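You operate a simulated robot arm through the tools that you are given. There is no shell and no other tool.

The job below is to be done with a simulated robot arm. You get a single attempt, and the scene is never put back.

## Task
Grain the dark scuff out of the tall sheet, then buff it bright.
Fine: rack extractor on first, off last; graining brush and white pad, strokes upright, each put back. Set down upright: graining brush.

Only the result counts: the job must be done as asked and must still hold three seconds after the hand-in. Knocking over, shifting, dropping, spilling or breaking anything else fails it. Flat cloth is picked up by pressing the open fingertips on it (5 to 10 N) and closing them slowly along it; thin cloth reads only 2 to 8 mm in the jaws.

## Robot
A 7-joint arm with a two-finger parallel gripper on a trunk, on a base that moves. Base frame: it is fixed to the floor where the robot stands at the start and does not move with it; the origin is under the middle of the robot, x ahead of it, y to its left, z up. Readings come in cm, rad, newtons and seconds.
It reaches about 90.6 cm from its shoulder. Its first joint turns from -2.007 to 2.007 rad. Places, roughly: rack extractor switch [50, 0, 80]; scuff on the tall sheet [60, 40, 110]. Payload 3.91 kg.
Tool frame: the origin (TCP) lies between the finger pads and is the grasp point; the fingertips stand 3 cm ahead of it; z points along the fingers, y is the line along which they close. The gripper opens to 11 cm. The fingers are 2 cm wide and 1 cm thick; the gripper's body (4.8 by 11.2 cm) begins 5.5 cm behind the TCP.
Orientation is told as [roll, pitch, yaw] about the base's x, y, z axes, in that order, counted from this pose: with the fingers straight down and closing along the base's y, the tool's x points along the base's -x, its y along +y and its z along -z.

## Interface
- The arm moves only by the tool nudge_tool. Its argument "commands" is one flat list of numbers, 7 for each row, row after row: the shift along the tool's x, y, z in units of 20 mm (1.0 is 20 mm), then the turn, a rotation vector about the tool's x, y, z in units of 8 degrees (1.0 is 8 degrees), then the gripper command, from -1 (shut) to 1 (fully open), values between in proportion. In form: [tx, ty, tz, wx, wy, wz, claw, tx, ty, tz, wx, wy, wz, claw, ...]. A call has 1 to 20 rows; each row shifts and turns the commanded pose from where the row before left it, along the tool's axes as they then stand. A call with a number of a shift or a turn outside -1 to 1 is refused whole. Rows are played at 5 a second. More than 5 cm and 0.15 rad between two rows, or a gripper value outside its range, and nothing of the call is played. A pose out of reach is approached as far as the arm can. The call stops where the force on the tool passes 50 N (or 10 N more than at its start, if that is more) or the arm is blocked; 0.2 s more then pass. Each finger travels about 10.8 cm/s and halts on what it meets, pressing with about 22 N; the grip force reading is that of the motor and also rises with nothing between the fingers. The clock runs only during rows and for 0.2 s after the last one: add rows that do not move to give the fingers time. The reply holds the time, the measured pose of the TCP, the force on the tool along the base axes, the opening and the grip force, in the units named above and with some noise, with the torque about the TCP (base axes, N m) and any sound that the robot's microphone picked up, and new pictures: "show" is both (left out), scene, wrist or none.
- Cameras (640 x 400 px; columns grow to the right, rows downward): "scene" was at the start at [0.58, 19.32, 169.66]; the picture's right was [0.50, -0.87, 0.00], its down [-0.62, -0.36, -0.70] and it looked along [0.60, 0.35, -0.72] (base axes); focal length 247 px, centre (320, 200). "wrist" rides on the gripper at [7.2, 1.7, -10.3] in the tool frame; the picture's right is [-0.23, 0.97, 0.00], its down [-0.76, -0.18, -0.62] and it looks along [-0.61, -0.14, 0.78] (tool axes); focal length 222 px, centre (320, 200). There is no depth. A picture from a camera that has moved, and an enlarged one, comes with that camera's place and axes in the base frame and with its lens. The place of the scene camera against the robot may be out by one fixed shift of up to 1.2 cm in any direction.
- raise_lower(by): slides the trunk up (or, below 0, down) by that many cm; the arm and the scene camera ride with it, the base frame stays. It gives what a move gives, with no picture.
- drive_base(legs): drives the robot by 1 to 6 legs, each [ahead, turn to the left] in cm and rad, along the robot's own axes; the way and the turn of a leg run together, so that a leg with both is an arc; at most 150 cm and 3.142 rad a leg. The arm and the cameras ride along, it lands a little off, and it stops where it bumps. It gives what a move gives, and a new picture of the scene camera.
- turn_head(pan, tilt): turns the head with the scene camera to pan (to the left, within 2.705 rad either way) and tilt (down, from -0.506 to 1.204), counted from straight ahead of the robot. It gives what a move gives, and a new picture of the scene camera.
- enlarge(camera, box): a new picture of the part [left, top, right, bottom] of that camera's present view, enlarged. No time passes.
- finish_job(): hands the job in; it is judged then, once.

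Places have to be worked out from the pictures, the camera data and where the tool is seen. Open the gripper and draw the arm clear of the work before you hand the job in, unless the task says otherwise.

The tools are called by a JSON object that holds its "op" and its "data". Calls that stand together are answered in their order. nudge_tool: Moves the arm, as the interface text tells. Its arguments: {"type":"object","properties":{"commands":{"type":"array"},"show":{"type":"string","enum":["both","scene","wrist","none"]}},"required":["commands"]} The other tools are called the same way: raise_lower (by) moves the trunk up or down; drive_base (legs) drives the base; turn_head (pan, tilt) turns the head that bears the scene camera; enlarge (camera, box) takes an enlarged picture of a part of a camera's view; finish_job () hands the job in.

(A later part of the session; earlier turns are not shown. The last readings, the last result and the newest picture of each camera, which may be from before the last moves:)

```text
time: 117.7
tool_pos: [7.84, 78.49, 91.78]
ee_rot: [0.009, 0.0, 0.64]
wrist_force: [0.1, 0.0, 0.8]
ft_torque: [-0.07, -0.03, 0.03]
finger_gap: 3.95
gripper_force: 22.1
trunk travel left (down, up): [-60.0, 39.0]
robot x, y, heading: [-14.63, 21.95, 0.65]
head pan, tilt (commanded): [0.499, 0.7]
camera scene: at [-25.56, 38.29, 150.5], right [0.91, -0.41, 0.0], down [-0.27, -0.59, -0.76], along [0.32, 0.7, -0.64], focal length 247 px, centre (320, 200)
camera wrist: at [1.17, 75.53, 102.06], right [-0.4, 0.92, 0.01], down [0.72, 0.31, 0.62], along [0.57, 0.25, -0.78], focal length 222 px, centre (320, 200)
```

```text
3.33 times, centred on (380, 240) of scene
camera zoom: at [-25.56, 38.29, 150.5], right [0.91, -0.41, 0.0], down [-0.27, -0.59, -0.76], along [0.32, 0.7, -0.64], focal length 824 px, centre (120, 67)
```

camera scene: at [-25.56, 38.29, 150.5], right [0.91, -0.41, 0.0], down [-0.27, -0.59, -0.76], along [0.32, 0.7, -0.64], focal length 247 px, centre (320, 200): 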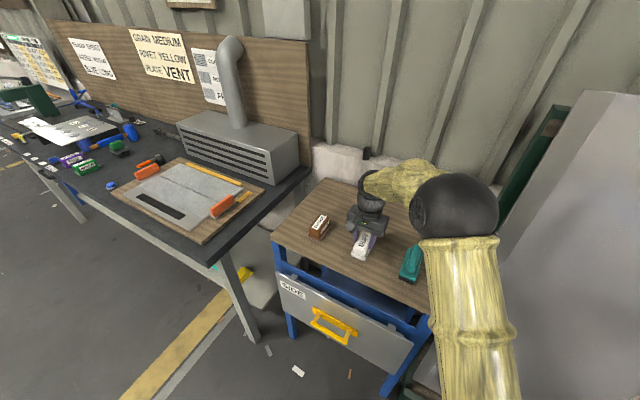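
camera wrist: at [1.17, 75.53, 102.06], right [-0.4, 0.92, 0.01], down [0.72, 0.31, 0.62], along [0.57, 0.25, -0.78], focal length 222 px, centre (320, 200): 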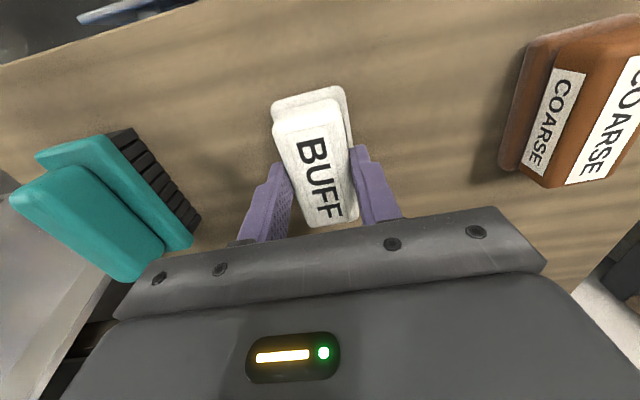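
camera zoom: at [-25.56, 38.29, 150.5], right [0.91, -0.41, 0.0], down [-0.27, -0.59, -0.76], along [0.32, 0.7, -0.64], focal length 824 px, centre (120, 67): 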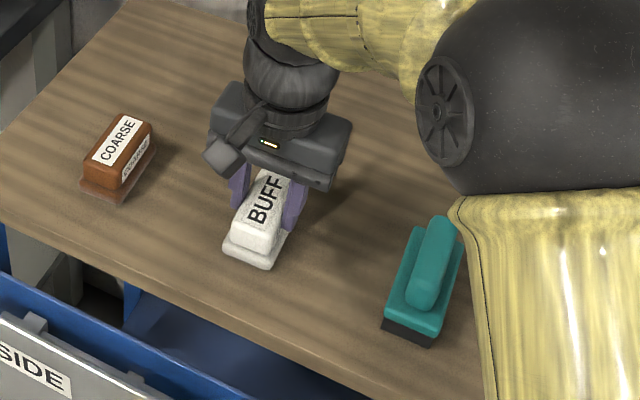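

Gripped with gap 3.95 cm at [7.84, 78.5, 91.7]. I lift the pad straight up 16 cm and start carrying it right.

{"op": "nudge_tool", "data": {"commands": [0, 0, -0.4, 0, 0, 0, -1, 0, 0, -0.8, 0, 0, 0, -1, 0, 0, -1, 0, 0, 0, -1, 0, 0, -1, 0, 0, 0, -1, 0, 0, -1, 0, 0, 0, -1, 0, 0, -1, 0, 0, 0, -1, 0, 0, -1, 0, 0, 0, -1, 0, 0, -1, 0, 0, 0, -1, 0, 0, -1, 0, 0, 0, -1, 0.2, -1, 0, 0, 0, 0, -1, 0.2, -1, 0, 0, 0, 0, -1, 0.2, -1, 0, 0, 0, 0, -1, 0.2, -1, 0, 0, 0, 0, -1, 0.2, -1, 0, 0, 0, 0, -1, 0.2, -1, 0, 0, 0, 0, -1, 0.2, -1, 0, 0, 0, 0, -1, 0.2, -1, 0, 0, 0, 0, -1, 0.2, -1, 0, 0, 0, 0, -1, 0.2, -1, 0, 0, 0, 0, -1, 0.2, -1, 0, 0, 0, 0, -1], "show": "both"}}

```text
time: 121.9
tool_pos: [17.88, 58.21, 107.87]
ee_rot: [0.009, 0.0, 0.641]
wrist_force: [1.0, -0.3, -0.4]
ft_torque: [0.02, 0.0, 0.01]
finger_gap: 3.92
gripper_force: 21.6
trunk travel left (down, up): [-60.0, 39.0]
robot x, y, heading: [-14.79, 22.19, 0.647]
head pan, tilt (commanded): [0.499, 0.7]
camera scene: at [-25.55, 38.26, 150.5], right [0.91, -0.41, 0.0], down [-0.27, -0.59, -0.76], along [0.32, 0.7, -0.64], focal length 247 px, centre (320, 200)
camera wrist: at [11.11, 55.19, 118.15], right [-0.4, 0.92, 0.01], down [0.72, 0.31, 0.62], along [0.57, 0.25, -0.78], focal length 222 px, centre (320, 200)
```

scene: 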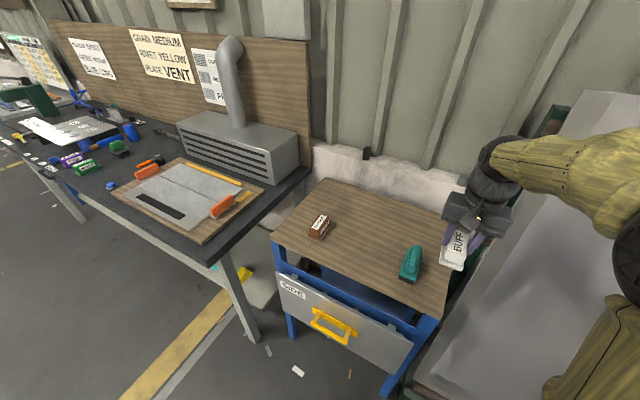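
wrist: 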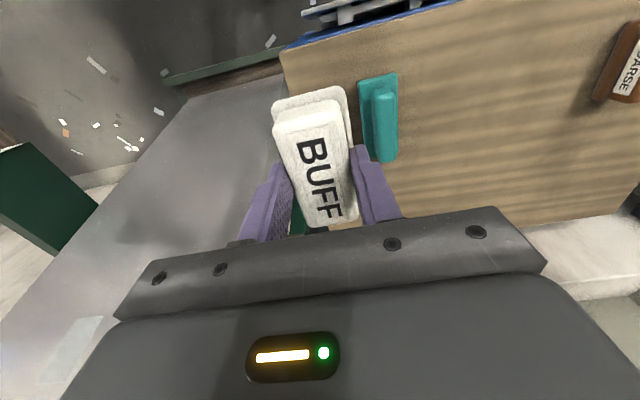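

The pad is carried clear past the brush. I continue 40 cm right, to in front of the sheet.

{"op": "nudge_tool", "data": {"commands": [0.07, -1, 0, 0, 0, 0, -1, 0.07, -1, 0, 0, 0, 0, -1, 0.07, -1, 0, 0, 0, 0, -1, 0.07, -1, 0, 0, 0, 0, -1, 0.07, -1, 0, 0, 0, 0, -1, 0.07, -1, 0, 0, 0, 0, -1, 0.07, -1, 0, 0, 0, 0, -1, 0.07, -1, 0, 0, 0, 0, -1, 0.07, -1, 0, 0, 0, 0, -1, 0.07, -1, 0, 0, 0, 0, -1, 0.07, -1, 0, 0, 0, 0, -1, 0.07, -1, 0, 0, 0, 0, -1, 0.07, -1, 0, 0, 0, 0, -1, 0.07, -1, 0, 0, 0, 0, -1, 0.07, -1, 0, 0, 0, 0, -1, 0.07, -1, 0, 0, 0, 0, -1, 0.07, -1, 0, 0, 0, 0, -1, 0.07, -1, 0, 0, 0, 0, -1, 0.07, -1, 0, 0, 0, 0, -1, 0.07, -1, 0, 0, 0, 0, -1], "show": "none"}}

{"op": "turn_head", "data": {"pan": -0.15, "tilt": 0.5}}

```text
time: 126.1
tool_pos: [39.35, 24.41, 107.59]
ee_rot: [0.009, 0.002, 0.64]
wrist_force: [-0.4, -0.4, -0.4]
ft_torque: [0.03, 0.01, -0.01]
finger_gap: 3.92
gripper_force: 21.8
trunk travel left (down, up): [-60.0, 39.0]
robot x, y, heading: [-14.49, 21.56, 0.647]
head pan, tilt (commanded): [0.499, 0.7]
```

```text
time: 127.2
tool_pos: [39.34, 24.47, 107.72]
ee_rot: [0.008, 0.002, 0.641]
wrist_force: [0.5, -0.1, -0.8]
ft_torque: [0.05, 0.0, -0.01]
finger_gap: 3.91
gripper_force: 22.0
trunk travel left (down, up): [-60.0, 39.0]
robot x, y, heading: [-14.66, 21.68, 0.646]
head pan, tilt (commanded): [-0.15, 0.499]
camera scene: at [-21.05, 34.88, 152.27], right [0.48, -0.88, 0.0], down [-0.42, -0.23, -0.88], along [0.77, 0.42, -0.48], focal length 247 px, centre (320, 200)
```

scene: 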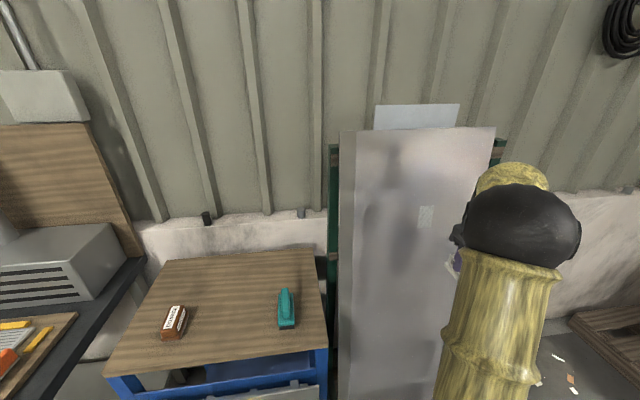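

Only the COARSE block and brush remain on the table, as expected. I pitch the pad toward the sheet by 80° and approach to about 4 cm off, a bit below the patch.

{"op": "nudge_tool", "data": {"commands": [0, 0, 0, 0, -1, 0, -1, 0, 0, 0, 0, -1, 0, -1, 0, 0, 0, 0, -1, 0, -1, 0, 0, 0, 0, -1, 0, -1, 0, 0, 0, 0, -1, 0, -1, 0, 0, 0, 0, -1, 0, -1, 0, 0, 0, 0, -1, 0, -1, 0, 0, 0, 0, -1, 0, -1, 0, 0, 0, 0, -1, 0, -1, 0, 0, 0, 0, -1, 0, -1, 0.12, -0.09, 0.95, 0, 0, 0, -1, 0.12, -0.09, 0.95, 0, 0, 0, -1, 0.12, -0.09, 0.95, 0, 0, 0, -1, 0.12, -0.09, 0.95, 0, 0, 0, -1, 0.12, -0.09, 0.95, 0, 0, 0, -1, 0.12, -0.09, 0.95, 0, 0, 0, -1, 0.12, -0.09, 0.95, 0, 0, 0, -1], "show": "both"}}

{"op": "enlarge", "data": {"camera": "scene", "box": [380, 170, 500, 270]}}

```text
time: 130.8
tool_pos: [50.35, 31.26, 103.63]
ee_rot: [0.054, -1.394, 0.589]
wrist_force: [-0.6, -0.4, -0.1]
ft_torque: [0.0, 0.02, -0.03]
finger_gap: 3.94
gripper_force: 21.8
trunk travel left (down, up): [-60.0, 39.0]
robot x, y, heading: [-14.67, 21.53, 0.649]
head pan, tilt (commanded): [-0.15, 0.499]
camera scene: at [-21.02, 34.9, 152.27], right [0.48, -0.88, 0.0], down [-0.42, -0.23, -0.88], along [0.77, 0.42, -0.48], focal length 247 px, centre (320, 200)
camera wrist: at [40.19, 25.76, 98.28], right [-0.55, 0.8, 0.23], down [-0.27, -0.44, 0.86], along [0.79, 0.41, 0.46], focal length 222 px, centre (320, 200)
```

scene: 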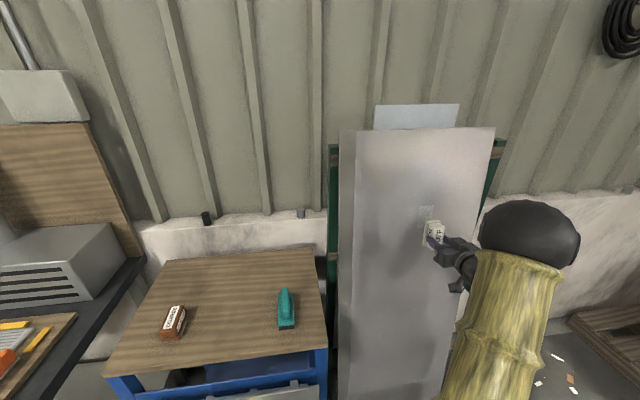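
wrist: 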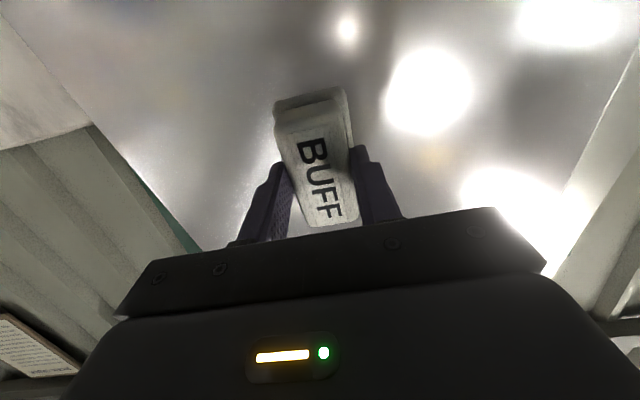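

```text
4.00 times, centred on (440, 220) of scene
camera zoom: at [-21.02, 34.9, 152.27], right [0.48, -0.88, 0.0], down [-0.42, -0.23, -0.88], along [0.77, 0.42, -0.48], focal length 988 px, centre (-160, 120)
```

zoom: 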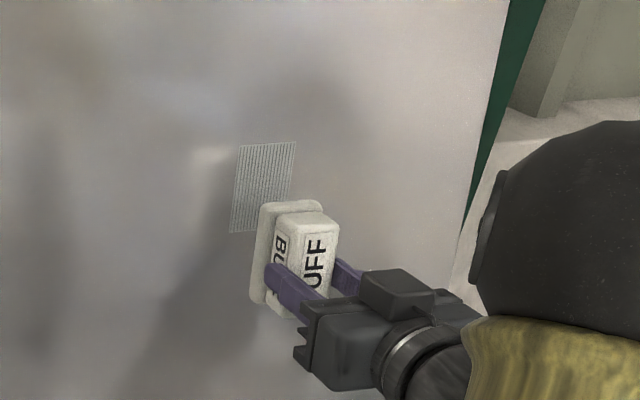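

The pad faces the sheet just below the grained patch. I close in: 3 cm, then 2 mm steps until contact.

{"op": "nudge_tool", "data": {"commands": [0, 0, 0.5, 0, 0, 0, -1, 0, 0, 0.5, 0, 0, 0, -1, 0, 0, 0.3, 0, 0, 0, -1, 0, 0, 0.1, 0, 0, 0, -1, 0, 0, 0.1, 0, 0, 0, -1], "show": "none"}}

{"op": "nudge_tool", "data": {"commands": [0, 0, 0.1, 0, 0, 0, -1, 0, 0, 0.1, 0, 0, 0, -1], "show": "none"}}

{"op": "nudge_tool", "data": {"commands": [0, 0, 0.1, 0, 0, 0, -1, 0, 0, 0.1, 0, 0, 0, -1], "show": "none"}}

```text
time: 132.0
tool_pos: [52.65, 32.98, 103.07]
ee_rot: [0.049, -1.394, 0.591]
wrist_force: [0.5, -0.7, -1.0]
ft_torque: [-0.01, 0.04, -0.07]
finger_gap: 3.92
gripper_force: 22.2
trunk travel left (down, up): [-60.0, 39.0]
robot x, y, heading: [-14.71, 22.25, 0.653]
head pan, tilt (commanded): [-0.15, 0.499]
```

```text
time: 132.6
tool_pos: [52.93, 33.21, 102.97]
ee_rot: [0.05, -1.395, 0.59]
wrist_force: [0.2, 0.0, 0.5]
ft_torque: [-0.04, 0.04, 0.02]
finger_gap: 3.92
gripper_force: 21.8
trunk travel left (down, up): [-60.0, 39.0]
robot x, y, heading: [-14.7, 21.7, 0.646]
head pan, tilt (commanded): [-0.15, 0.499]
```

```text
time: 133.2
tool_pos: [53.27, 33.42, 102.94]
ee_rot: [0.053, -1.395, 0.59]
wrist_force: [-0.2, -0.3, -1.2]
ft_torque: [-0.02, 0.03, 0.0]
finger_gap: 3.93
gripper_force: 22.0
trunk travel left (down, up): [-60.0, 39.0]
robot x, y, heading: [-14.31, 22.12, 0.644]
head pan, tilt (commanded): [-0.15, 0.499]
```

No contact yet; I keep stepping in.

{"op": "nudge_tool", "data": {"commands": [0, 0, 0.1, 0, 0, 0, -1, 0, 0, 0.05, 0, 0, 0, -1], "show": "none"}}

{"op": "nudge_tool", "data": {"commands": [0, 0, 0.1, 0, 0, 0, -1, 0, 0, 0.05, 0, 0, 0, -1], "show": "none"}}

```text
time: 133.8
tool_pos: [53.63, 33.5, 103.0]
ee_rot: [0.049, -1.394, 0.594]
wrist_force: [0.4, 0.9, 0.1]
ft_torque: [-0.02, -0.02, 0.01]
finger_gap: 3.91
gripper_force: 21.9
trunk travel left (down, up): [-60.0, 39.0]
robot x, y, heading: [-14.36, 21.66, 0.644]
head pan, tilt (commanded): [-0.15, 0.499]
```

```text
time: 134.4
tool_pos: [53.65, 33.62, 102.93]
ee_rot: [0.05, -1.396, 0.589]
wrist_force: [-16.9, -8.4, -3.8]
ft_torque: [0.14, -0.47, 0.15]
finger_gap: 3.92
gripper_force: 21.9
trunk travel left (down, up): [-60.0, 39.0]
robot x, y, heading: [-14.72, 21.91, 0.651]
head pan, tilt (commanded): [-0.15, 0.499]
```

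Contact at about 19 N, with torque showing the pad's top edge touching first. I tilt about 1° back to seat the face flat and check.

{"op": "nudge_tool", "data": {"commands": [0, 0, -0.03, 0, 0.12, 0, -1, 0, 0, 0, 0, 0, 0, -1], "show": "scene"}}

{"op": "enlarge", "data": {"camera": "scene", "box": [380, 170, 500, 270]}}

```text
time: 135.0
tool_pos: [53.71, 33.55, 103.04]
ee_rot: [0.046, -1.377, 0.596]
wrist_force: [-15.2, -8.6, -2.5]
ft_torque: [0.18, -0.41, 0.02]
finger_gap: 3.92
gripper_force: 21.5
trunk travel left (down, up): [-60.0, 39.0]
robot x, y, heading: [-14.87, 21.83, 0.652]
head pan, tilt (commanded): [-0.15, 0.499]
camera scene: at [-21.27, 34.73, 152.28], right [0.48, -0.88, 0.0], down [-0.42, -0.23, -0.88], along [0.77, 0.42, -0.48], focal length 247 px, centre (320, 200)
```

scene: 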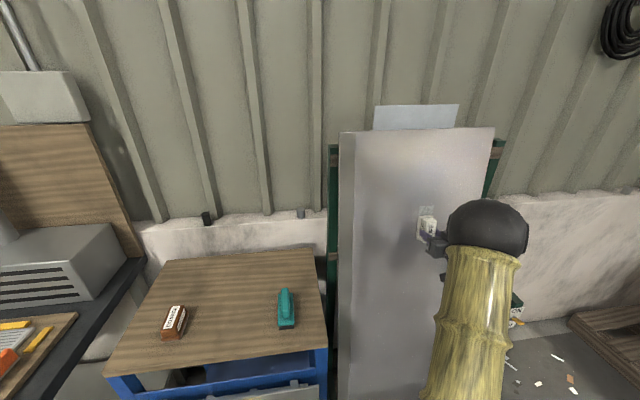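

```text
4.00 times, centred on (440, 220) of scene
camera zoom: at [-21.27, 34.73, 152.28], right [0.48, -0.88, 0.0], down [-0.42, -0.23, -0.88], along [0.77, 0.42, -0.48], focal length 988 px, centre (-160, 120)
```

zoom: 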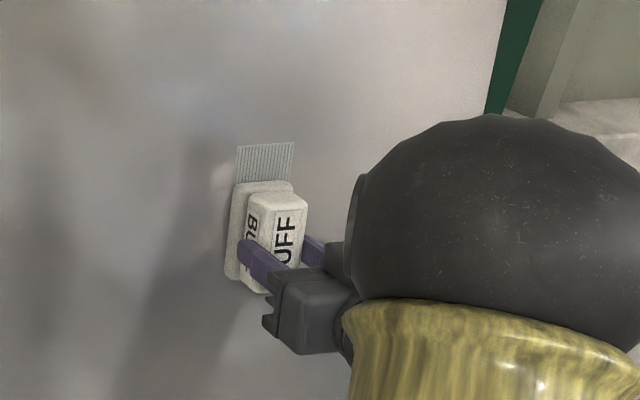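

Pressure is still toward the top edge. I tilt another 2° back and read again.

{"op": "nudge_tool", "data": {"commands": [0, 0, 0, 0, 0.13, 0, -1, 0, 0, 0, 0, 0.12, 0, -1, 0, 0, 0, 0, 0, 0, -1], "show": "none"}}

```text
time: 135.8
tool_pos: [53.63, 33.58, 103.15]
ee_rot: [0.033, -1.348, 0.608]
wrist_force: [-8.2, -7.3, 4.8]
ft_torque: [0.42, -0.56, -0.06]
finger_gap: 3.92
gripper_force: 22.1
trunk travel left (down, up): [-60.0, 39.0]
robot x, y, heading: [-14.61, 21.96, 0.65]
head pan, tilt (commanded): [-0.15, 0.499]
```

Working out the torque properly, the contact is at the top edge and my tilt went the wrong way. I back off 5 mm, tilt the pad 4.5° the other way (lean ≈8.3°), and re-touch.

{"op": "nudge_tool", "data": {"commands": [0, 0, -0.25, 0, 0, 0, -1, 0, 0, 0, 0, -0.28, 0, -1, 0, 0, 0, 0, -0.28, 0, -1, 0, 0, 0.1, 0, 0, 0, -1, 0, 0, 0.1, 0, 0, 0, -1], "show": "none"}}

{"op": "nudge_tool", "data": {"commands": [0, 0, 0.08, 0, 0, 0, -1, 0, 0, 0, 0, 0, 0, -1], "show": "none"}}

```text
time: 137.0
tool_pos: [53.49, 33.62, 102.94]
ee_rot: [0.062, -1.422, 0.581]
wrist_force: [-8.7, -4.1, -0.5]
ft_torque: [-0.2, 0.41, 0.08]
finger_gap: 3.9
gripper_force: 21.7
trunk travel left (down, up): [-60.0, 39.0]
robot x, y, heading: [-14.74, 22.04, 0.649]
head pan, tilt (commanded): [-0.15, 0.499]
```

```text
time: 137.6
tool_pos: [53.65, 33.67, 103.02]
ee_rot: [0.06, -1.423, 0.581]
wrist_force: [-14.0, -6.3, 0.8]
ft_torque: [-0.28, 0.65, 0.07]
finger_gap: 3.93
gripper_force: 22.0
trunk travel left (down, up): [-60.0, 39.0]
robot x, y, heading: [-14.8, 22.2, 0.642]
head pan, tilt (commanded): [-0.15, 0.499]
```

Now the bottom edge touches, so the true lean is in between, about 9.2°. I tilt back 0.8° to lie flat.

{"op": "nudge_tool", "data": {"commands": [0, 0, -0.08, 0, 0.1, 0, -1, 0, 0, 0, 0, 0, 0, -1], "show": "none"}}

{"op": "nudge_tool", "data": {"commands": [0, 0, 0.08, 0, 0, 0, -1, 0, 0, 0, 0, 0, 0, -1], "show": "none"}}

```text
time: 138.2
tool_pos: [53.6, 33.58, 103.06]
ee_rot: [0.047, -1.409, 0.593]
wrist_force: [-1.7, -1.5, 1.1]
ft_torque: [-0.09, 0.02, -0.08]
finger_gap: 3.92
gripper_force: 21.7
trunk travel left (down, up): [-60.0, 39.0]
robot x, y, heading: [-14.84, 22.04, 0.645]
head pan, tilt (commanded): [-0.15, 0.499]
```

```text
time: 138.8
tool_pos: [53.71, 33.66, 102.99]
ee_rot: [0.056, -1.408, 0.589]
wrist_force: [-11.7, -5.5, 2.7]
ft_torque: [-0.17, 0.44, 0.08]
finger_gap: 3.92
gripper_force: 21.8
trunk travel left (down, up): [-60.0, 39.0]
robot x, y, heading: [-14.5, 22.16, 0.653]
head pan, tilt (commanded): [-0.15, 0.499]
```

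Nearly flat (lean between 9.3° and 10.1°). I add 0.4° and begin the upright buffing stroke upward.

{"op": "nudge_tool", "data": {"commands": [-0.1, 0, 0.03, 0, 0.05, 0, -1, -0.5, 0, 0, 0, 0, 0, -1, -0.5, 0, 0, 0, 0, 0, -1, -0.5, 0, 0, 0, 0, 0, -1, -0.5, 0, 0, 0, 0, 0, -1], "show": "scene"}}

{"op": "enlarge", "data": {"camera": "scene", "box": [380, 170, 500, 270]}}

```text
time: 140.0
tool_pos: [54.33, 33.93, 107.05]
ee_rot: [0.052, -1.401, 0.588]
wrist_force: [-16.4, -12.5, -4.3]
ft_torque: [-0.27, 0.31, -0.06]
finger_gap: 3.92
gripper_force: 22.2
trunk travel left (down, up): [-60.0, 39.0]
robot x, y, heading: [-14.61, 22.33, 0.646]
head pan, tilt (commanded): [-0.15, 0.499]
camera scene: at [-21.27, 34.68, 152.28], right [0.48, -0.88, 0.0], down [-0.42, -0.23, -0.88], along [0.77, 0.42, -0.48], focal length 247 px, centre (320, 200)
```

scene: 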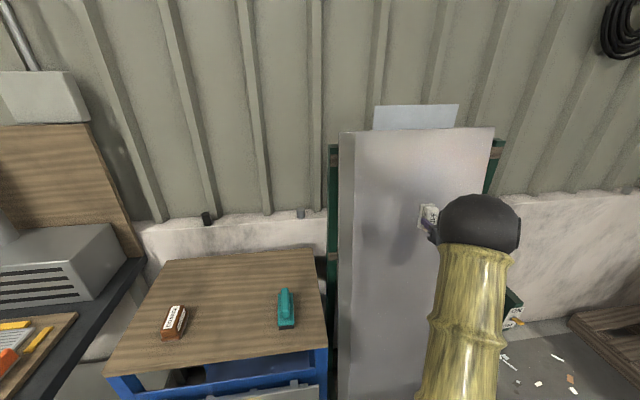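

```text
4.00 times, centred on (440, 220) of scene
camera zoom: at [-21.27, 34.68, 152.28], right [0.48, -0.88, 0.0], down [-0.42, -0.23, -0.88], along [0.77, 0.42, -0.48], focal length 988 px, centre (-160, 120)
```

zoom: 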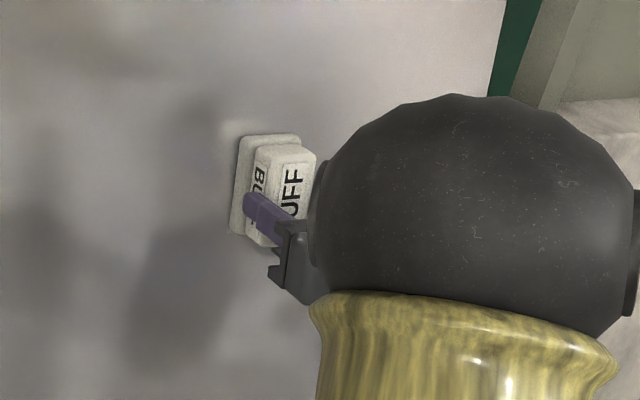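

About 20 N on the sheet; I ease a little and finish the up-stroke 6 cm further.

{"op": "nudge_tool", "data": {"commands": [-0.5, 0, -0.04, 0, 0, 0, -1, -0.5, 0, -0.03, 0, 0, 0, -1, -0.5, 0, 0, 0, 0, 0, -1, -0.5, 0, 0, 0, 0, 0, -1, -0.5, 0, 0, 0, 0, 0, -1, -0.5, 0, 0, 0, 0, 0, -1], "show": "scene"}}

{"op": "enlarge", "data": {"camera": "scene", "box": [380, 170, 500, 270]}}

```text
time: 141.4
tool_pos: [55.09, 34.48, 113.16]
ee_rot: [0.049, -1.401, 0.591]
wrist_force: [-12.8, -9.3, -3.5]
ft_torque: [-0.09, 0.08, -0.06]
finger_gap: 3.93
gripper_force: 22.1
trunk travel left (down, up): [-60.0, 39.0]
robot x, y, heading: [-14.76, 21.82, 0.647]
head pan, tilt (commanded): [-0.15, 0.499]
camera scene: at [-21.24, 34.73, 152.28], right [0.48, -0.88, 0.0], down [-0.42, -0.23, -0.88], along [0.77, 0.42, -0.48], focal length 247 px, centre (320, 200)
```

scene: 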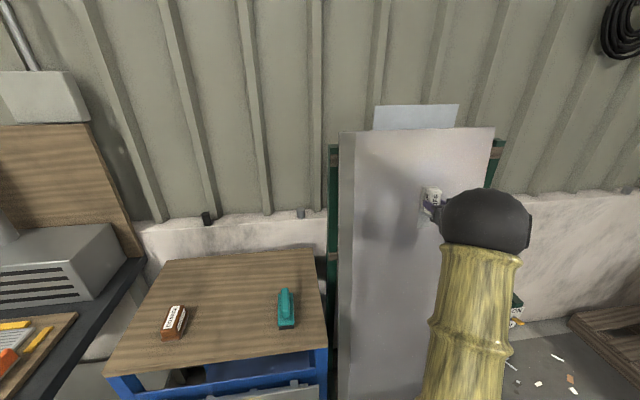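

```text
4.00 times, centred on (440, 220) of scene
camera zoom: at [-21.24, 34.73, 152.28], right [0.48, -0.88, 0.0], down [-0.42, -0.23, -0.88], along [0.77, 0.42, -0.48], focal length 988 px, centre (-160, 120)
```

zoom: 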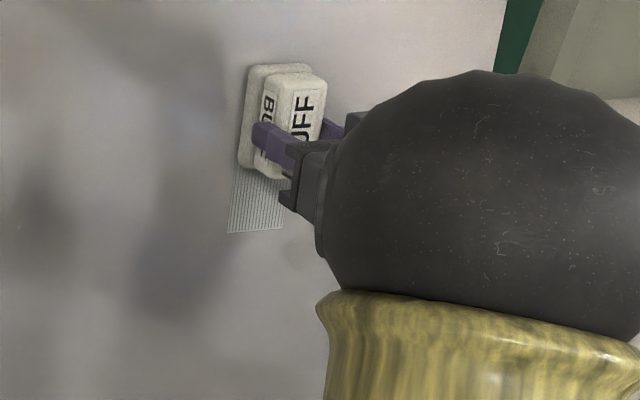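

Flat contact at 16 N. Now the down-stroke over 12 cm, with a slight press to hold the force.

{"op": "nudge_tool", "data": {"commands": [0.6, 0, 0.02, 0, 0, 0, -1, 0.6, 0, 0.02, 0, 0, 0, -1, 0.6, 0, 0.02, 0, 0, 0, -1, 0.6, 0, 0.01, 0, 0, 0, -1, 0.6, 0, 0.01, 0, 0, 0, -1, 0.6, 0, 0.01, 0, 0, 0, -1], "show": "none"}}

{"op": "nudge_tool", "data": {"commands": [0.6, 0, 0.01, 0, 0, 0, -1, 0.6, 0, 0.01, 0, 0, 0, -1, 0.6, 0, 0.01, 0, 0, 0, -1, 0.6, 0, 0.01, 0, 0, 0, -1], "show": "scene"}}

{"op": "enlarge", "data": {"camera": "scene", "box": [380, 170, 500, 270]}}

```text
time: 142.8
tool_pos: [54.11, 34.03, 106.12]
ee_rot: [0.054, -1.403, 0.588]
wrist_force: [-7.8, -7.7, 6.3]
ft_torque: [0.17, -0.2, -0.04]
finger_gap: 3.92
gripper_force: 21.8
trunk travel left (down, up): [-60.0, 39.0]
robot x, y, heading: [-14.67, 22.1, 0.644]
head pan, tilt (commanded): [-0.15, 0.499]
```

```text
time: 143.8
tool_pos: [53.6, 33.62, 101.34]
ee_rot: [0.053, -1.404, 0.59]
wrist_force: [-11.0, -7.4, 7.4]
ft_torque: [0.06, -0.07, -0.08]
finger_gap: 3.93
gripper_force: 22.8
trunk travel left (down, up): [-60.0, 39.0]
robot x, y, heading: [-14.39, 22.27, 0.647]
head pan, tilt (commanded): [-0.15, 0.499]
camera scene: at [-21.33, 34.73, 152.28], right [0.48, -0.88, 0.0], down [-0.42, -0.23, -0.88], along [0.77, 0.42, -0.48], focal length 247 px, centre (320, 200)
```

scene: 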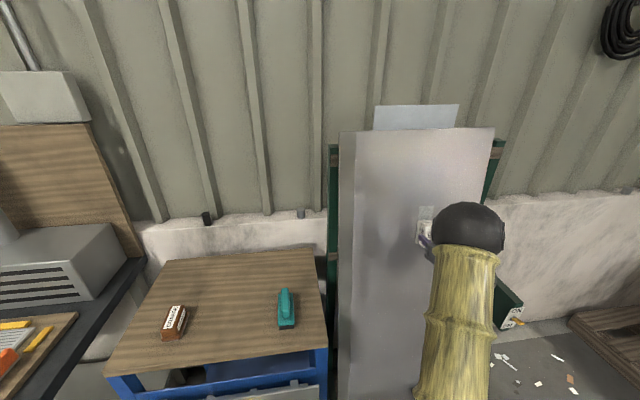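

```text
4.00 times, centred on (440, 220) of scene
camera zoom: at [-21.33, 34.73, 152.28], right [0.48, -0.88, 0.0], down [-0.42, -0.23, -0.88], along [0.77, 0.42, -0.48], focal length 988 px, centre (-160, 120)
```

zoom: 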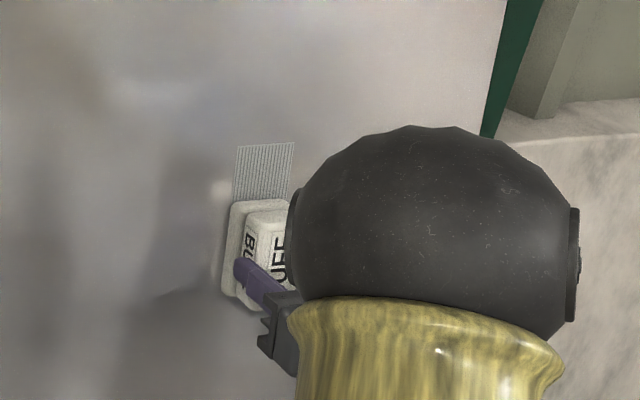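

The patch still shows hatching; I continue with another up-stroke.

{"op": "nudge_tool", "data": {"commands": [-0.6, 0, 0.02, 0, 0, 0, -1, -0.6, 0, 0, 0, 0, 0, -1, -0.6, 0, 0, 0, 0, 0, -1, -0.6, 0, -0.02, 0, 0, 0, -1, -0.6, 0, -0.02, 0, 0, 0, -1, -0.6, 0, -0.02, 0, 0, 0, -1], "show": "none"}}

{"op": "nudge_tool", "data": {"commands": [-0.6, 0, 0, 0, 0, 0, -1, -0.6, 0, 0, 0, 0, 0, -1, -0.6, 0, 0, 0, 0, 0, -1, -0.6, 0, 0, 0, 0, 0, -1], "show": "scene"}}

{"op": "enlarge", "data": {"camera": "scene", "box": [380, 170, 500, 270]}}

```text
time: 145.2
tool_pos: [54.38, 34.42, 108.52]
ee_rot: [0.051, -1.403, 0.592]
wrist_force: [-10.4, -7.6, -2.2]
ft_torque: [-0.2, 0.21, -0.19]
finger_gap: 3.92
gripper_force: 21.5
trunk travel left (down, up): [-60.0, 39.0]
robot x, y, heading: [-14.66, 22.16, 0.647]
head pan, tilt (commanded): [-0.15, 0.499]
```

```text
time: 146.2
tool_pos: [55.12, 34.51, 113.05]
ee_rot: [0.052, -1.404, 0.587]
wrist_force: [-14.5, -10.9, -3.2]
ft_torque: [-0.23, 0.19, 0.05]
finger_gap: 3.92
gripper_force: 22.0
trunk travel left (down, up): [-60.0, 39.0]
robot x, y, heading: [-14.46, 21.8, 0.647]
head pan, tilt (commanded): [-0.15, 0.499]
camera scene: at [-21.28, 34.69, 152.28], right [0.48, -0.88, 0.0], down [-0.42, -0.23, -0.88], along [0.77, 0.42, -0.48], focal length 247 px, centre (320, 200)
```

scene: 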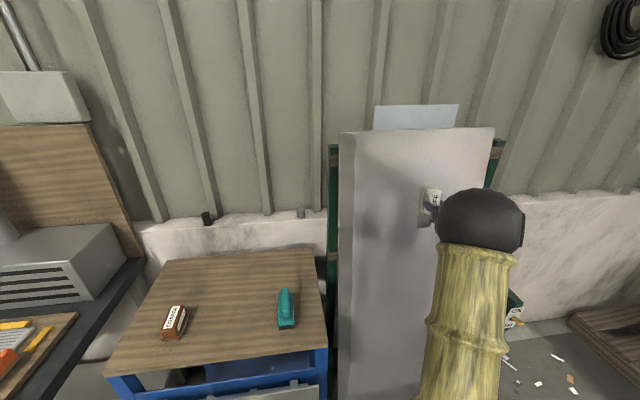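

```text
4.00 times, centred on (440, 220) of scene
camera zoom: at [-21.28, 34.69, 152.28], right [0.48, -0.88, 0.0], down [-0.42, -0.23, -0.88], along [0.77, 0.42, -0.48], focal length 988 px, centre (-160, 120)
```

zoom: 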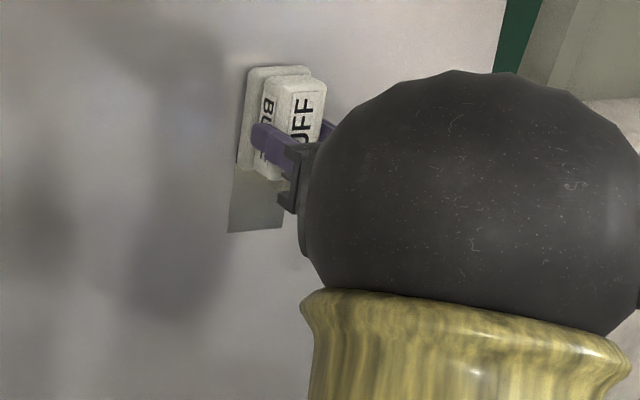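

The hatching has turned into a smooth, even patch. I lift the pad straight off and back away to inspect the whole patch.

{"op": "nudge_tool", "data": {"commands": [0, 0, -0.5, 0, 0, 0, -1, 0, 0, -1, 0, 0, 0, -1, 0, 0, -1, 0, 0, 0, -1, 0, 0, -1, 0, 0, 0, -1, 0, 0, -1, 0, 0, 0, -1, 0, 0, -1, 0, 0, 0, -1, 0, 0, -1, 0, 0, 0, -1, 0, 0, -1, 0, 0, 0, -1], "show": "both"}}

{"op": "enlarge", "data": {"camera": "scene", "box": [390, 170, 470, 250]}}

```text
time: 148.0
tool_pos: [43.5, 25.89, 115.56]
ee_rot: [0.053, -1.4, 0.591]
wrist_force: [-1.0, 0.6, 0.6]
ft_torque: [0.01, 0.03, 0.02]
finger_gap: 3.95
gripper_force: 22.5
trunk travel left (down, up): [-60.0, 39.0]
robot x, y, heading: [-14.8, 21.75, 0.648]
head pan, tilt (commanded): [-0.15, 0.499]
camera scene: at [-21.09, 34.85, 152.27], right [0.48, -0.88, 0.0], down [-0.42, -0.23, -0.88], along [0.77, 0.42, -0.48], focal length 247 px, centre (320, 200)
camera wrist: at [33.31, 20.46, 110.16], right [-0.55, 0.8, 0.23], down [-0.28, -0.44, 0.85], along [0.79, 0.41, 0.47], focal length 222 px, centre (320, 200)
```

scene: 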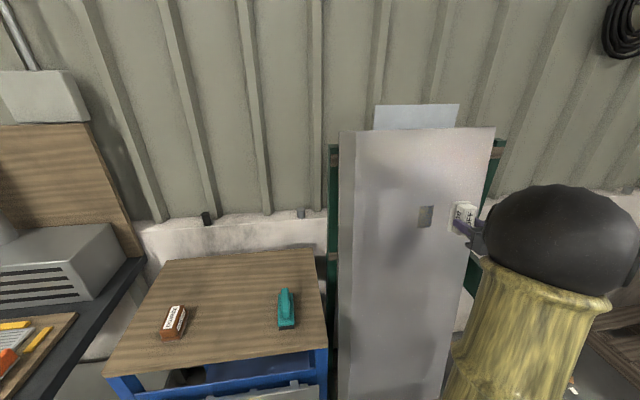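
wrist: 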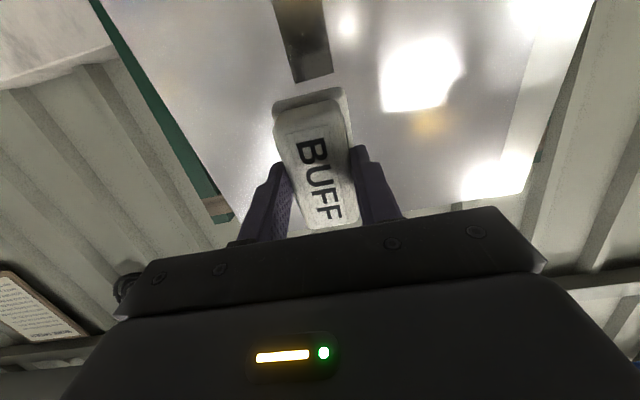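

```text
5.00 times, centred on (430, 210) of scene
camera zoom: at [-21.09, 34.85, 152.27], right [0.48, -0.88, 0.0], down [-0.42, -0.23, -0.88], along [0.77, 0.42, -0.48], focal length 1236 px, centre (-230, 150)
```

zoom: 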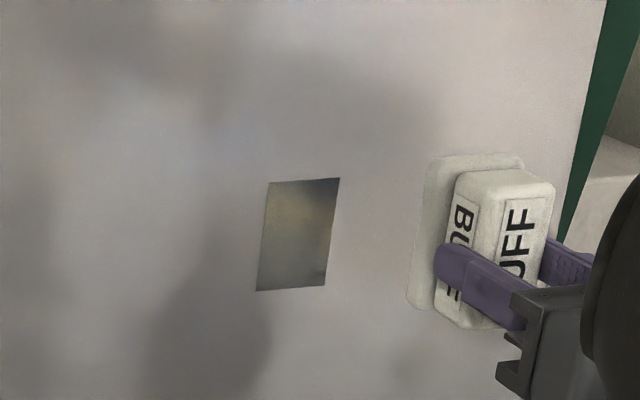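

The patch is now an even mirror-bright finish with no hatch or scuff. I put the pad back: pitch the hand down again and begin the trip to the table.

{"op": "nudge_tool", "data": {"commands": [0, 0, 0, 0, 1, 0, -1, 0, 0, 0, 0, 1, 0, -1, 0, 0, 0, 0, 1, 0, -1, 0, 0, 0, 0, 1, 0, -1, 0, 0, 0, 0, 1, 0, -1, 0, 0, 0, 0, 1, 0, -1, 0, 0, 0, 0, 1, 0, -1, 0, 0, 0, 0, 1, 0, -1, 0, 0, 0, 0, 1, 0, -1, 0, 0, 0, 0, 1, 0, -1, 0, 0, 0.5, 0, 0.03, 0, -1, 0, 0, 0.9, 0, 0, 0, -1, 0, 0, 0.9, 0, 0, 0, -1], "show": "wrist"}}

{"op": "turn_head", "data": {"pan": 0.5, "tilt": 0.7}}

```text
time: 150.8
tool_pos: [43.42, 25.98, 110.96]
ee_rot: [0.01, -0.001, 0.641]
wrist_force: [-0.4, -0.4, -0.5]
ft_torque: [-0.04, 0.03, 0.05]
finger_gap: 3.91
gripper_force: 21.6
trunk travel left (down, up): [-60.0, 39.0]
robot x, y, heading: [-14.74, 21.51, 0.645]
head pan, tilt (commanded): [-0.15, 0.499]
camera wrist: at [36.75, 22.81, 121.26], right [-0.4, 0.92, 0.01], down [0.72, 0.31, 0.62], along [0.57, 0.26, -0.78], focal length 222 px, centre (320, 200)
```

wrist: 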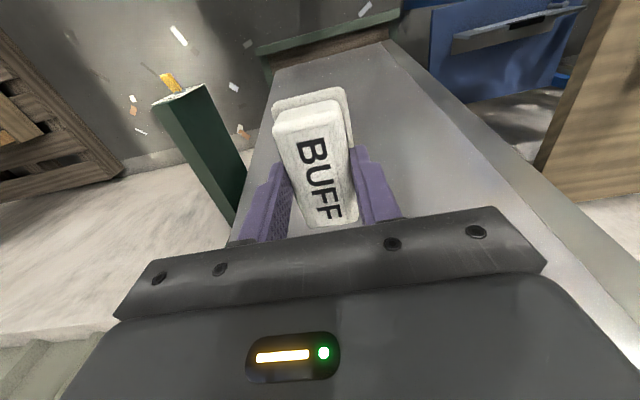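

```text
time: 151.8
tool_pos: [43.41, 25.77, 110.97]
ee_rot: [0.009, -0.001, 0.639]
wrist_force: [-0.4, -0.3, -0.3]
ft_torque: [-0.02, -0.01, -0.02]
finger_gap: 3.93
gripper_force: 21.7
trunk travel left (down, up): [-60.0, 39.0]
robot x, y, heading: [-14.96, 22.09, 0.646]
head pan, tilt (commanded): [0.499, 0.7]
camera scene: at [-25.54, 38.26, 150.5], right [0.91, -0.41, 0.0], down [-0.27, -0.59, -0.77], along [0.32, 0.7, -0.64], focal length 247 px, centre (320, 200)
```

scene: 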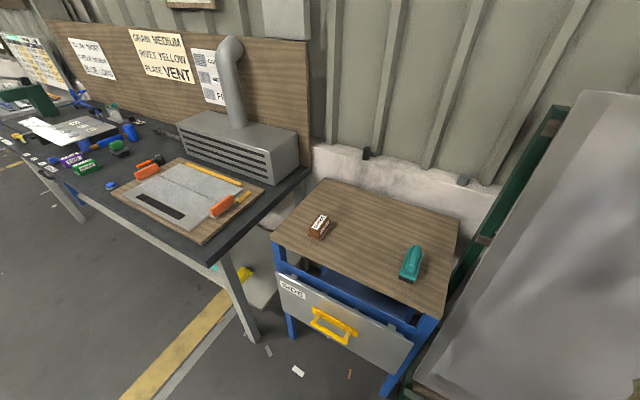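

The pad is steady in the grip, brush standing in place. I travel left 40 cm at z≈111.

{"op": "nudge_tool", "data": {"commands": [0, 1, 0, 0, 0, 0, -1, 0, 1, 0, 0, 0, 0, -1, 0, 1, 0, 0, 0, 0, -1, 0, 1, 0, 0, 0, 0, -1, 0, 1, 0, 0, 0, 0, -1, 0, 1, 0, 0, 0, 0, -1, 0, 1, 0, 0, 0, 0, -1, 0, 1, 0, 0, 0, 0, -1, 0, 1, 0, 0, 0, 0, -1, 0, 1, 0, 0, 0, 0, -1, 0, 1, 0, 0, 0, 0, -1, 0, 1, 0, 0, 0, 0, -1, 0, 1, 0, 0, 0, 0, -1, 0, 1, 0, 0, 0, 0, -1, 0, 1, 0, 0, 0, 0, -1, 0, 1, 0, 0, 0, 0, -1, 0, 1, 0, 0, 0, 0, -1, 0, 1, 0, 0, 0, 0, -1, 0, 1, 0, 0, 0, 0, -1, 0, 1, 0, 0, 0, 0, -1], "show": "none"}}

```text
time: 156.0
tool_pos: [19.42, 58.05, 111.23]
ee_rot: [0.008, 0.0, 0.64]
wrist_force: [0.3, -0.4, -0.6]
ft_torque: [-0.01, -0.03, -0.01]
finger_gap: 3.93
gripper_force: 22.5
trunk travel left (down, up): [-60.0, 39.0]
robot x, y, heading: [-14.55, 21.65, 0.65]
head pan, tilt (commanded): [0.499, 0.7]
```

I move the remaining 23 cm to above the pad's original place, then descend to z≈96 (clear of the table by 4 cm).

{"op": "nudge_tool", "data": {"commands": [-0.122, 0.972, 0, 0, 0, 0, -1, -0.122, 0.972, 0, 0, 0, 0, -1, -0.122, 0.972, 0, 0, 0, 0, -1, -0.122, 0.972, 0, 0, 0, 0, -1, -0.122, 0.972, 0, 0, 0, 0, -1, -0.122, 0.972, 0, 0, 0, 0, -1, -0.122, 0.972, 0, 0, 0, 0, -1, -0.122, 0.972, 0, 0, 0, 0, -1, -0.122, 0.972, 0, 0, 0, 0, -1, -0.122, 0.972, 0, 0, 0, 0, -1, -0.122, 0.972, 0, 0, 0, 0, -1, -0.122, 0.972, 0, 0, 0, 0, -1, 0, 0, 0.95, 0, 0, 0, -1, 0, 0, 0.95, 0, 0, 0, -1, 0, 0, 0.95, 0, 0, 0, -1, 0, 0, 0.95, 0, 0, 0, -1, 0, 0, 0.95, 0, 0, 0, -1, 0, 0, 0.95, 0, 0, 0, -1, 0, 0, 0.95, 0, 0, 0, -1, 0, 0, 0.95, 0, 0, 0, -1], "show": "both"}}

{"op": "enlarge", "data": {"camera": "scene", "box": [300, 180, 460, 300]}}

```text
time: 160.2
tool_pos: [7.87, 78.33, 96.34]
ee_rot: [0.008, 0.0, 0.64]
wrist_force: [0.1, -0.7, -0.1]
ft_torque: [0.02, -0.02, 0.01]
finger_gap: 3.92
gripper_force: 21.6
trunk travel left (down, up): [-60.0, 39.0]
robot x, y, heading: [-14.79, 22.03, 0.647]
head pan, tilt (commanded): [0.499, 0.7]
camera scene: at [-25.56, 38.3, 150.5], right [0.91, -0.41, 0.0], down [-0.27, -0.59, -0.76], along [0.31, 0.7, -0.64], focal length 247 px, centre (320, 200)
camera wrist: at [1.09, 75.35, 106.6], right [-0.4, 0.92, 0.01], down [0.72, 0.31, 0.62], along [0.57, 0.26, -0.78], focal length 222 px, centre (320, 200)
```

scene: 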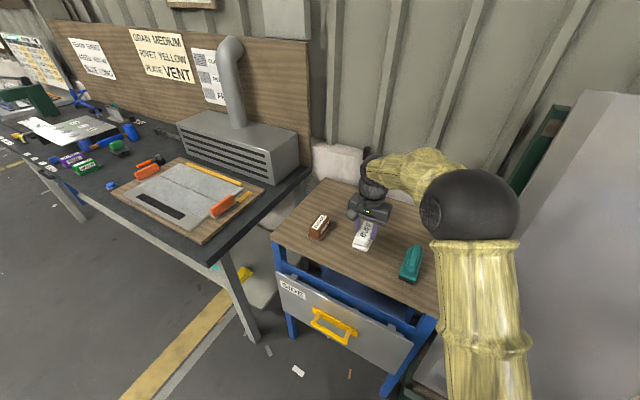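
wrist: 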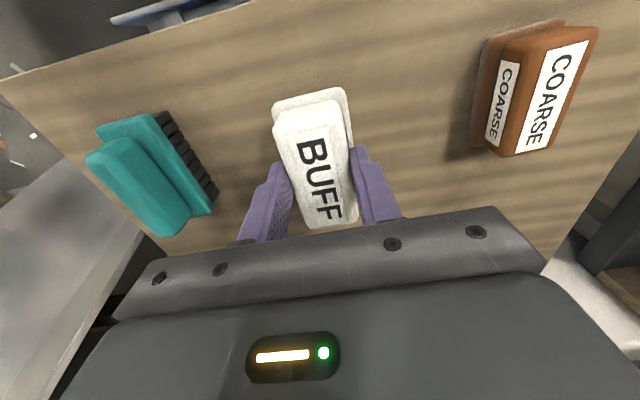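

```text
3.33 times, centred on (380, 240) of scene
camera zoom: at [-25.56, 38.3, 150.5], right [0.91, -0.41, 0.0], down [-0.27, -0.59, -0.76], along [0.31, 0.7, -0.64], focal length 824 px, centre (120, 67)
```

zoom: 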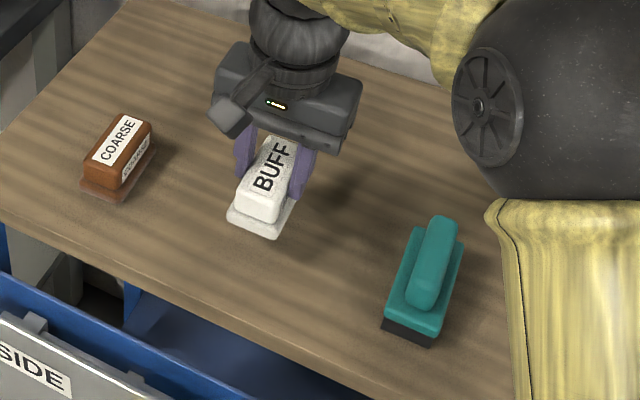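

Over its spot within 2 mm. I lower 4 cm and then feel for the table.

{"op": "nudge_tool", "data": {"commands": [0, 0.05, 0.7, 0, 0, 0, -1, 0, 0, 0.7, 0, 0, 0, -1, 0, 0, 0.5, 0, 0, 0, -1, 0, 0, 0.15, 0, 0, 0, -1, 0, 0, 0.08, 0, 0, 0, -1], "show": "none"}}

{"op": "nudge_tool", "data": {"commands": [0, 0, 0.07, 0, 0, 0, -1, 0, 0, 0, 0, 0, 0, -1], "show": "none"}}

```text
time: 161.4
tool_pos: [7.71, 78.6, 91.98]
ee_rot: [0.008, 0.0, 0.641]
wrist_force: [-0.9, -0.3, -0.9]
ft_torque: [0.0, -0.02, 0.0]
finger_gap: 3.92
gripper_force: 21.6
trunk travel left (down, up): [-60.0, 39.0]
robot x, y, heading: [-14.53, 21.86, 0.647]
head pan, tilt (commanded): [0.499, 0.7]
```

```text
time: 162.0
tool_pos: [7.88, 78.54, 91.93]
ee_rot: [0.011, 0.001, 0.642]
wrist_force: [-0.8, 0.0, -0.7]
ft_torque: [-0.01, -0.02, -0.02]
finger_gap: 3.93
gripper_force: 21.9
trunk travel left (down, up): [-60.0, 39.0]
robot x, y, heading: [-14.64, 21.65, 0.647]
head pan, tilt (commanded): [0.499, 0.7]
```

No contact yet at 91.9; two more small steps down.

{"op": "nudge_tool", "data": {"commands": [0, 0, 0.07, 0, 0, 0, -1, 0, 0, 0, 0, 0, 0, -1], "show": "none"}}

{"op": "nudge_tool", "data": {"commands": [0, 0, 0.06, 0, 0, 0, -1, 0, 0, 0, 0, 0, 0, -1], "show": "none"}}

```text
time: 162.6
tool_pos: [7.8, 78.65, 91.68]
ee_rot: [0.008, 0.0, 0.64]
wrist_force: [-0.8, 0.1, 0.8]
ft_torque: [-0.04, 0.01, 0.03]
finger_gap: 3.92
gripper_force: 22.3
trunk travel left (down, up): [-60.0, 39.0]
robot x, y, heading: [-14.8, 22.05, 0.651]
head pan, tilt (commanded): [0.499, 0.7]
```

```text
time: 163.2
tool_pos: [7.81, 78.57, 91.64]
ee_rot: [0.009, -0.004, 0.64]
wrist_force: [2.0, 2.7, 11.3]
ft_torque: [-0.36, 0.11, 0.02]
finger_gap: 3.92
gripper_force: 21.2
trunk travel left (down, up): [-60.0, 39.0]
robot x, y, heading: [-14.53, 21.91, 0.649]
head pan, tilt (commanded): [0.499, 0.7]
```

The pad is on the table (11 N). I ease up half a millimetre and open the fingers slowly, then rise straight up.

{"op": "nudge_tool", "data": {"commands": [0, 0, -0.04, 0, 0, 0, -1, 0, 0, 0, 0, 0, 0, -0.25, 0, 0, 0, 0, 0, 0, -0.15, 0, 0, 0, 0, 0, 0, 0, 0, 0, 0, 0, 0, 0, 0.2, 0, 0, 0, 0, 0, 0, 0.4, 0, 0, 0, 0, 0, 0, 0.4], "show": "both"}}

{"op": "enlarge", "data": {"camera": "scene", "box": [300, 180, 460, 300]}}

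```text
time: 164.8
tool_pos: [7.79, 78.72, 91.68]
ee_rot: [0.008, -0.002, 0.641]
wrist_force: [1.8, 0.5, 0.1]
ft_torque: [0.01, -0.02, 0.0]
finger_gap: 7.72
gripper_force: 0.2
trunk travel left (down, up): [-60.0, 39.0]
robot x, y, heading: [-15.01, 21.86, 0.646]
head pan, tilt (commanded): [0.499, 0.7]
camera scene: at [-25.57, 38.28, 150.5], right [0.91, -0.41, 0.0], down [-0.27, -0.59, -0.76], along [0.31, 0.7, -0.64], focal length 247 px, centre (320, 200)
camera wrist: at [1.03, 75.55, 101.97], right [-0.4, 0.92, 0.01], down [0.72, 0.31, 0.62], along [0.57, 0.26, -0.78], focal length 222 px, centre (320, 200)
```

scene: 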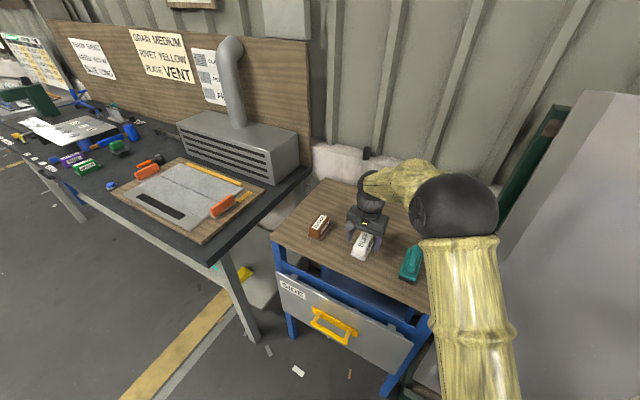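
wrist: 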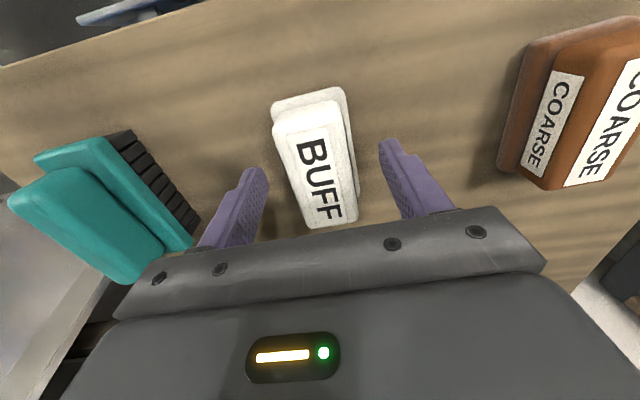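

```text
3.33 times, centred on (380, 240) of scene
camera zoom: at [-25.57, 38.28, 150.5], right [0.91, -0.41, 0.0], down [-0.27, -0.59, -0.76], along [0.31, 0.7, -0.64], focal length 824 px, centre (120, 67)
```

zoom: 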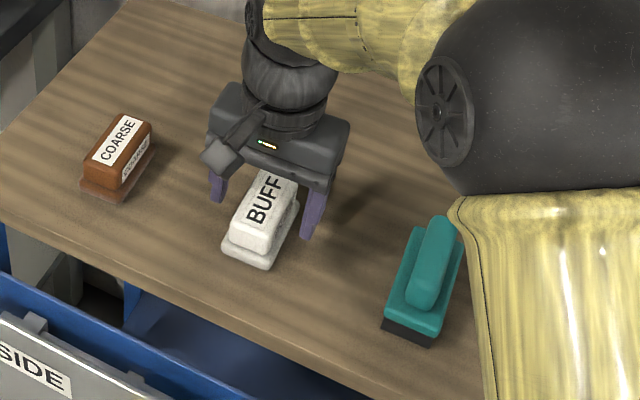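

The pad is back in its place, released. I rise 18 cm and start back across to the right toward the switch, closing the fingers on the way.

{"op": "nudge_tool", "data": {"commands": [0, 0, -0.6, 0, 0, 0, 0.4, 0, 0, -1, 0, 0, 0, 0.4, 0, 0, -1, 0, 0, 0, 0.4, 0, 0, -1, 0, 0, 0, 0.4, 0, 0, -1, 0, 0, 0, 0.4, 0, 0, -1, 0, 0, 0, 0.4, 0, 0, -1, 0, 0, 0, 0.4, 0, 0, -1, 0, 0, 0, 0.4, 0, 0, -1, 0, 0, 0, 0, 0, 0, -1, 0, 0, 0, -0.5, 0.12, -1, 0, 0, 0, 0, -1, 0.12, -1, 0, 0, 0, 0, -1, 0.12, -1, 0, 0, 0, 0, -1, 0.12, -1, 0, 0, 0, 0, -1, 0.12, -1, 0, 0, 0, 0, -1, 0.12, -1, 0, 0, 0, 0, -1, 0.12, -1, 0, 0, 0, 0, -1, 0.12, -1, 0, 0, 0, 0, -1, 0.12, -1, 0, 0, 0, 0, -1, 0.12, -1, 0, 0, 0, 0, -1], "show": "scene"}}

{"op": "enlarge", "data": {"camera": "scene", "box": [260, 170, 480, 320]}}

```text
time: 169.0
tool_pos: [17.92, 60.87, 110.72]
ee_rot: [0.008, -0.001, 0.639]
wrist_force: [0.6, 0.0, 0.5]
ft_torque: [0.02, 0.03, 0.03]
finger_gap: 0.0
gripper_force: 21.8
trunk travel left (down, up): [-60.0, 39.0]
robot x, y, heading: [-14.35, 21.94, 0.645]
head pan, tilt (commanded): [0.499, 0.7]
camera scene: at [-25.56, 38.25, 150.5], right [0.91, -0.41, 0.0], down [-0.27, -0.59, -0.77], along [0.32, 0.7, -0.64], focal length 247 px, centre (320, 200)
```

scene: 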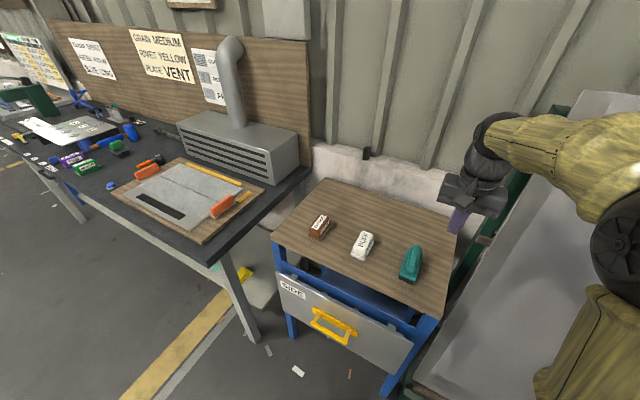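

```text
2.67 times, centred on (370, 245) of scene
camera zoom: at [-25.56, 38.25, 150.5], right [0.91, -0.41, 0.0], down [-0.27, -0.59, -0.77], along [0.32, 0.7, -0.64], focal length 659 px, centre (187, 80)
```

zoom: 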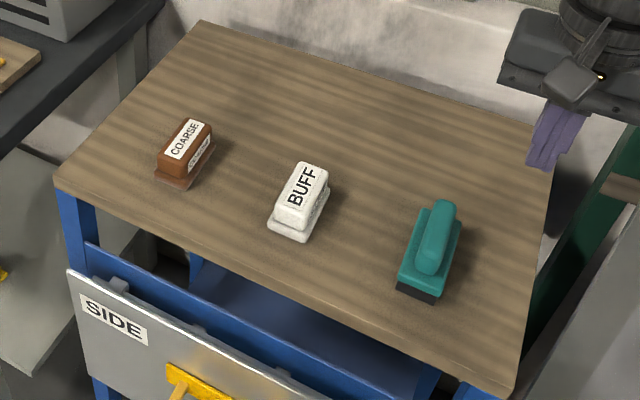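

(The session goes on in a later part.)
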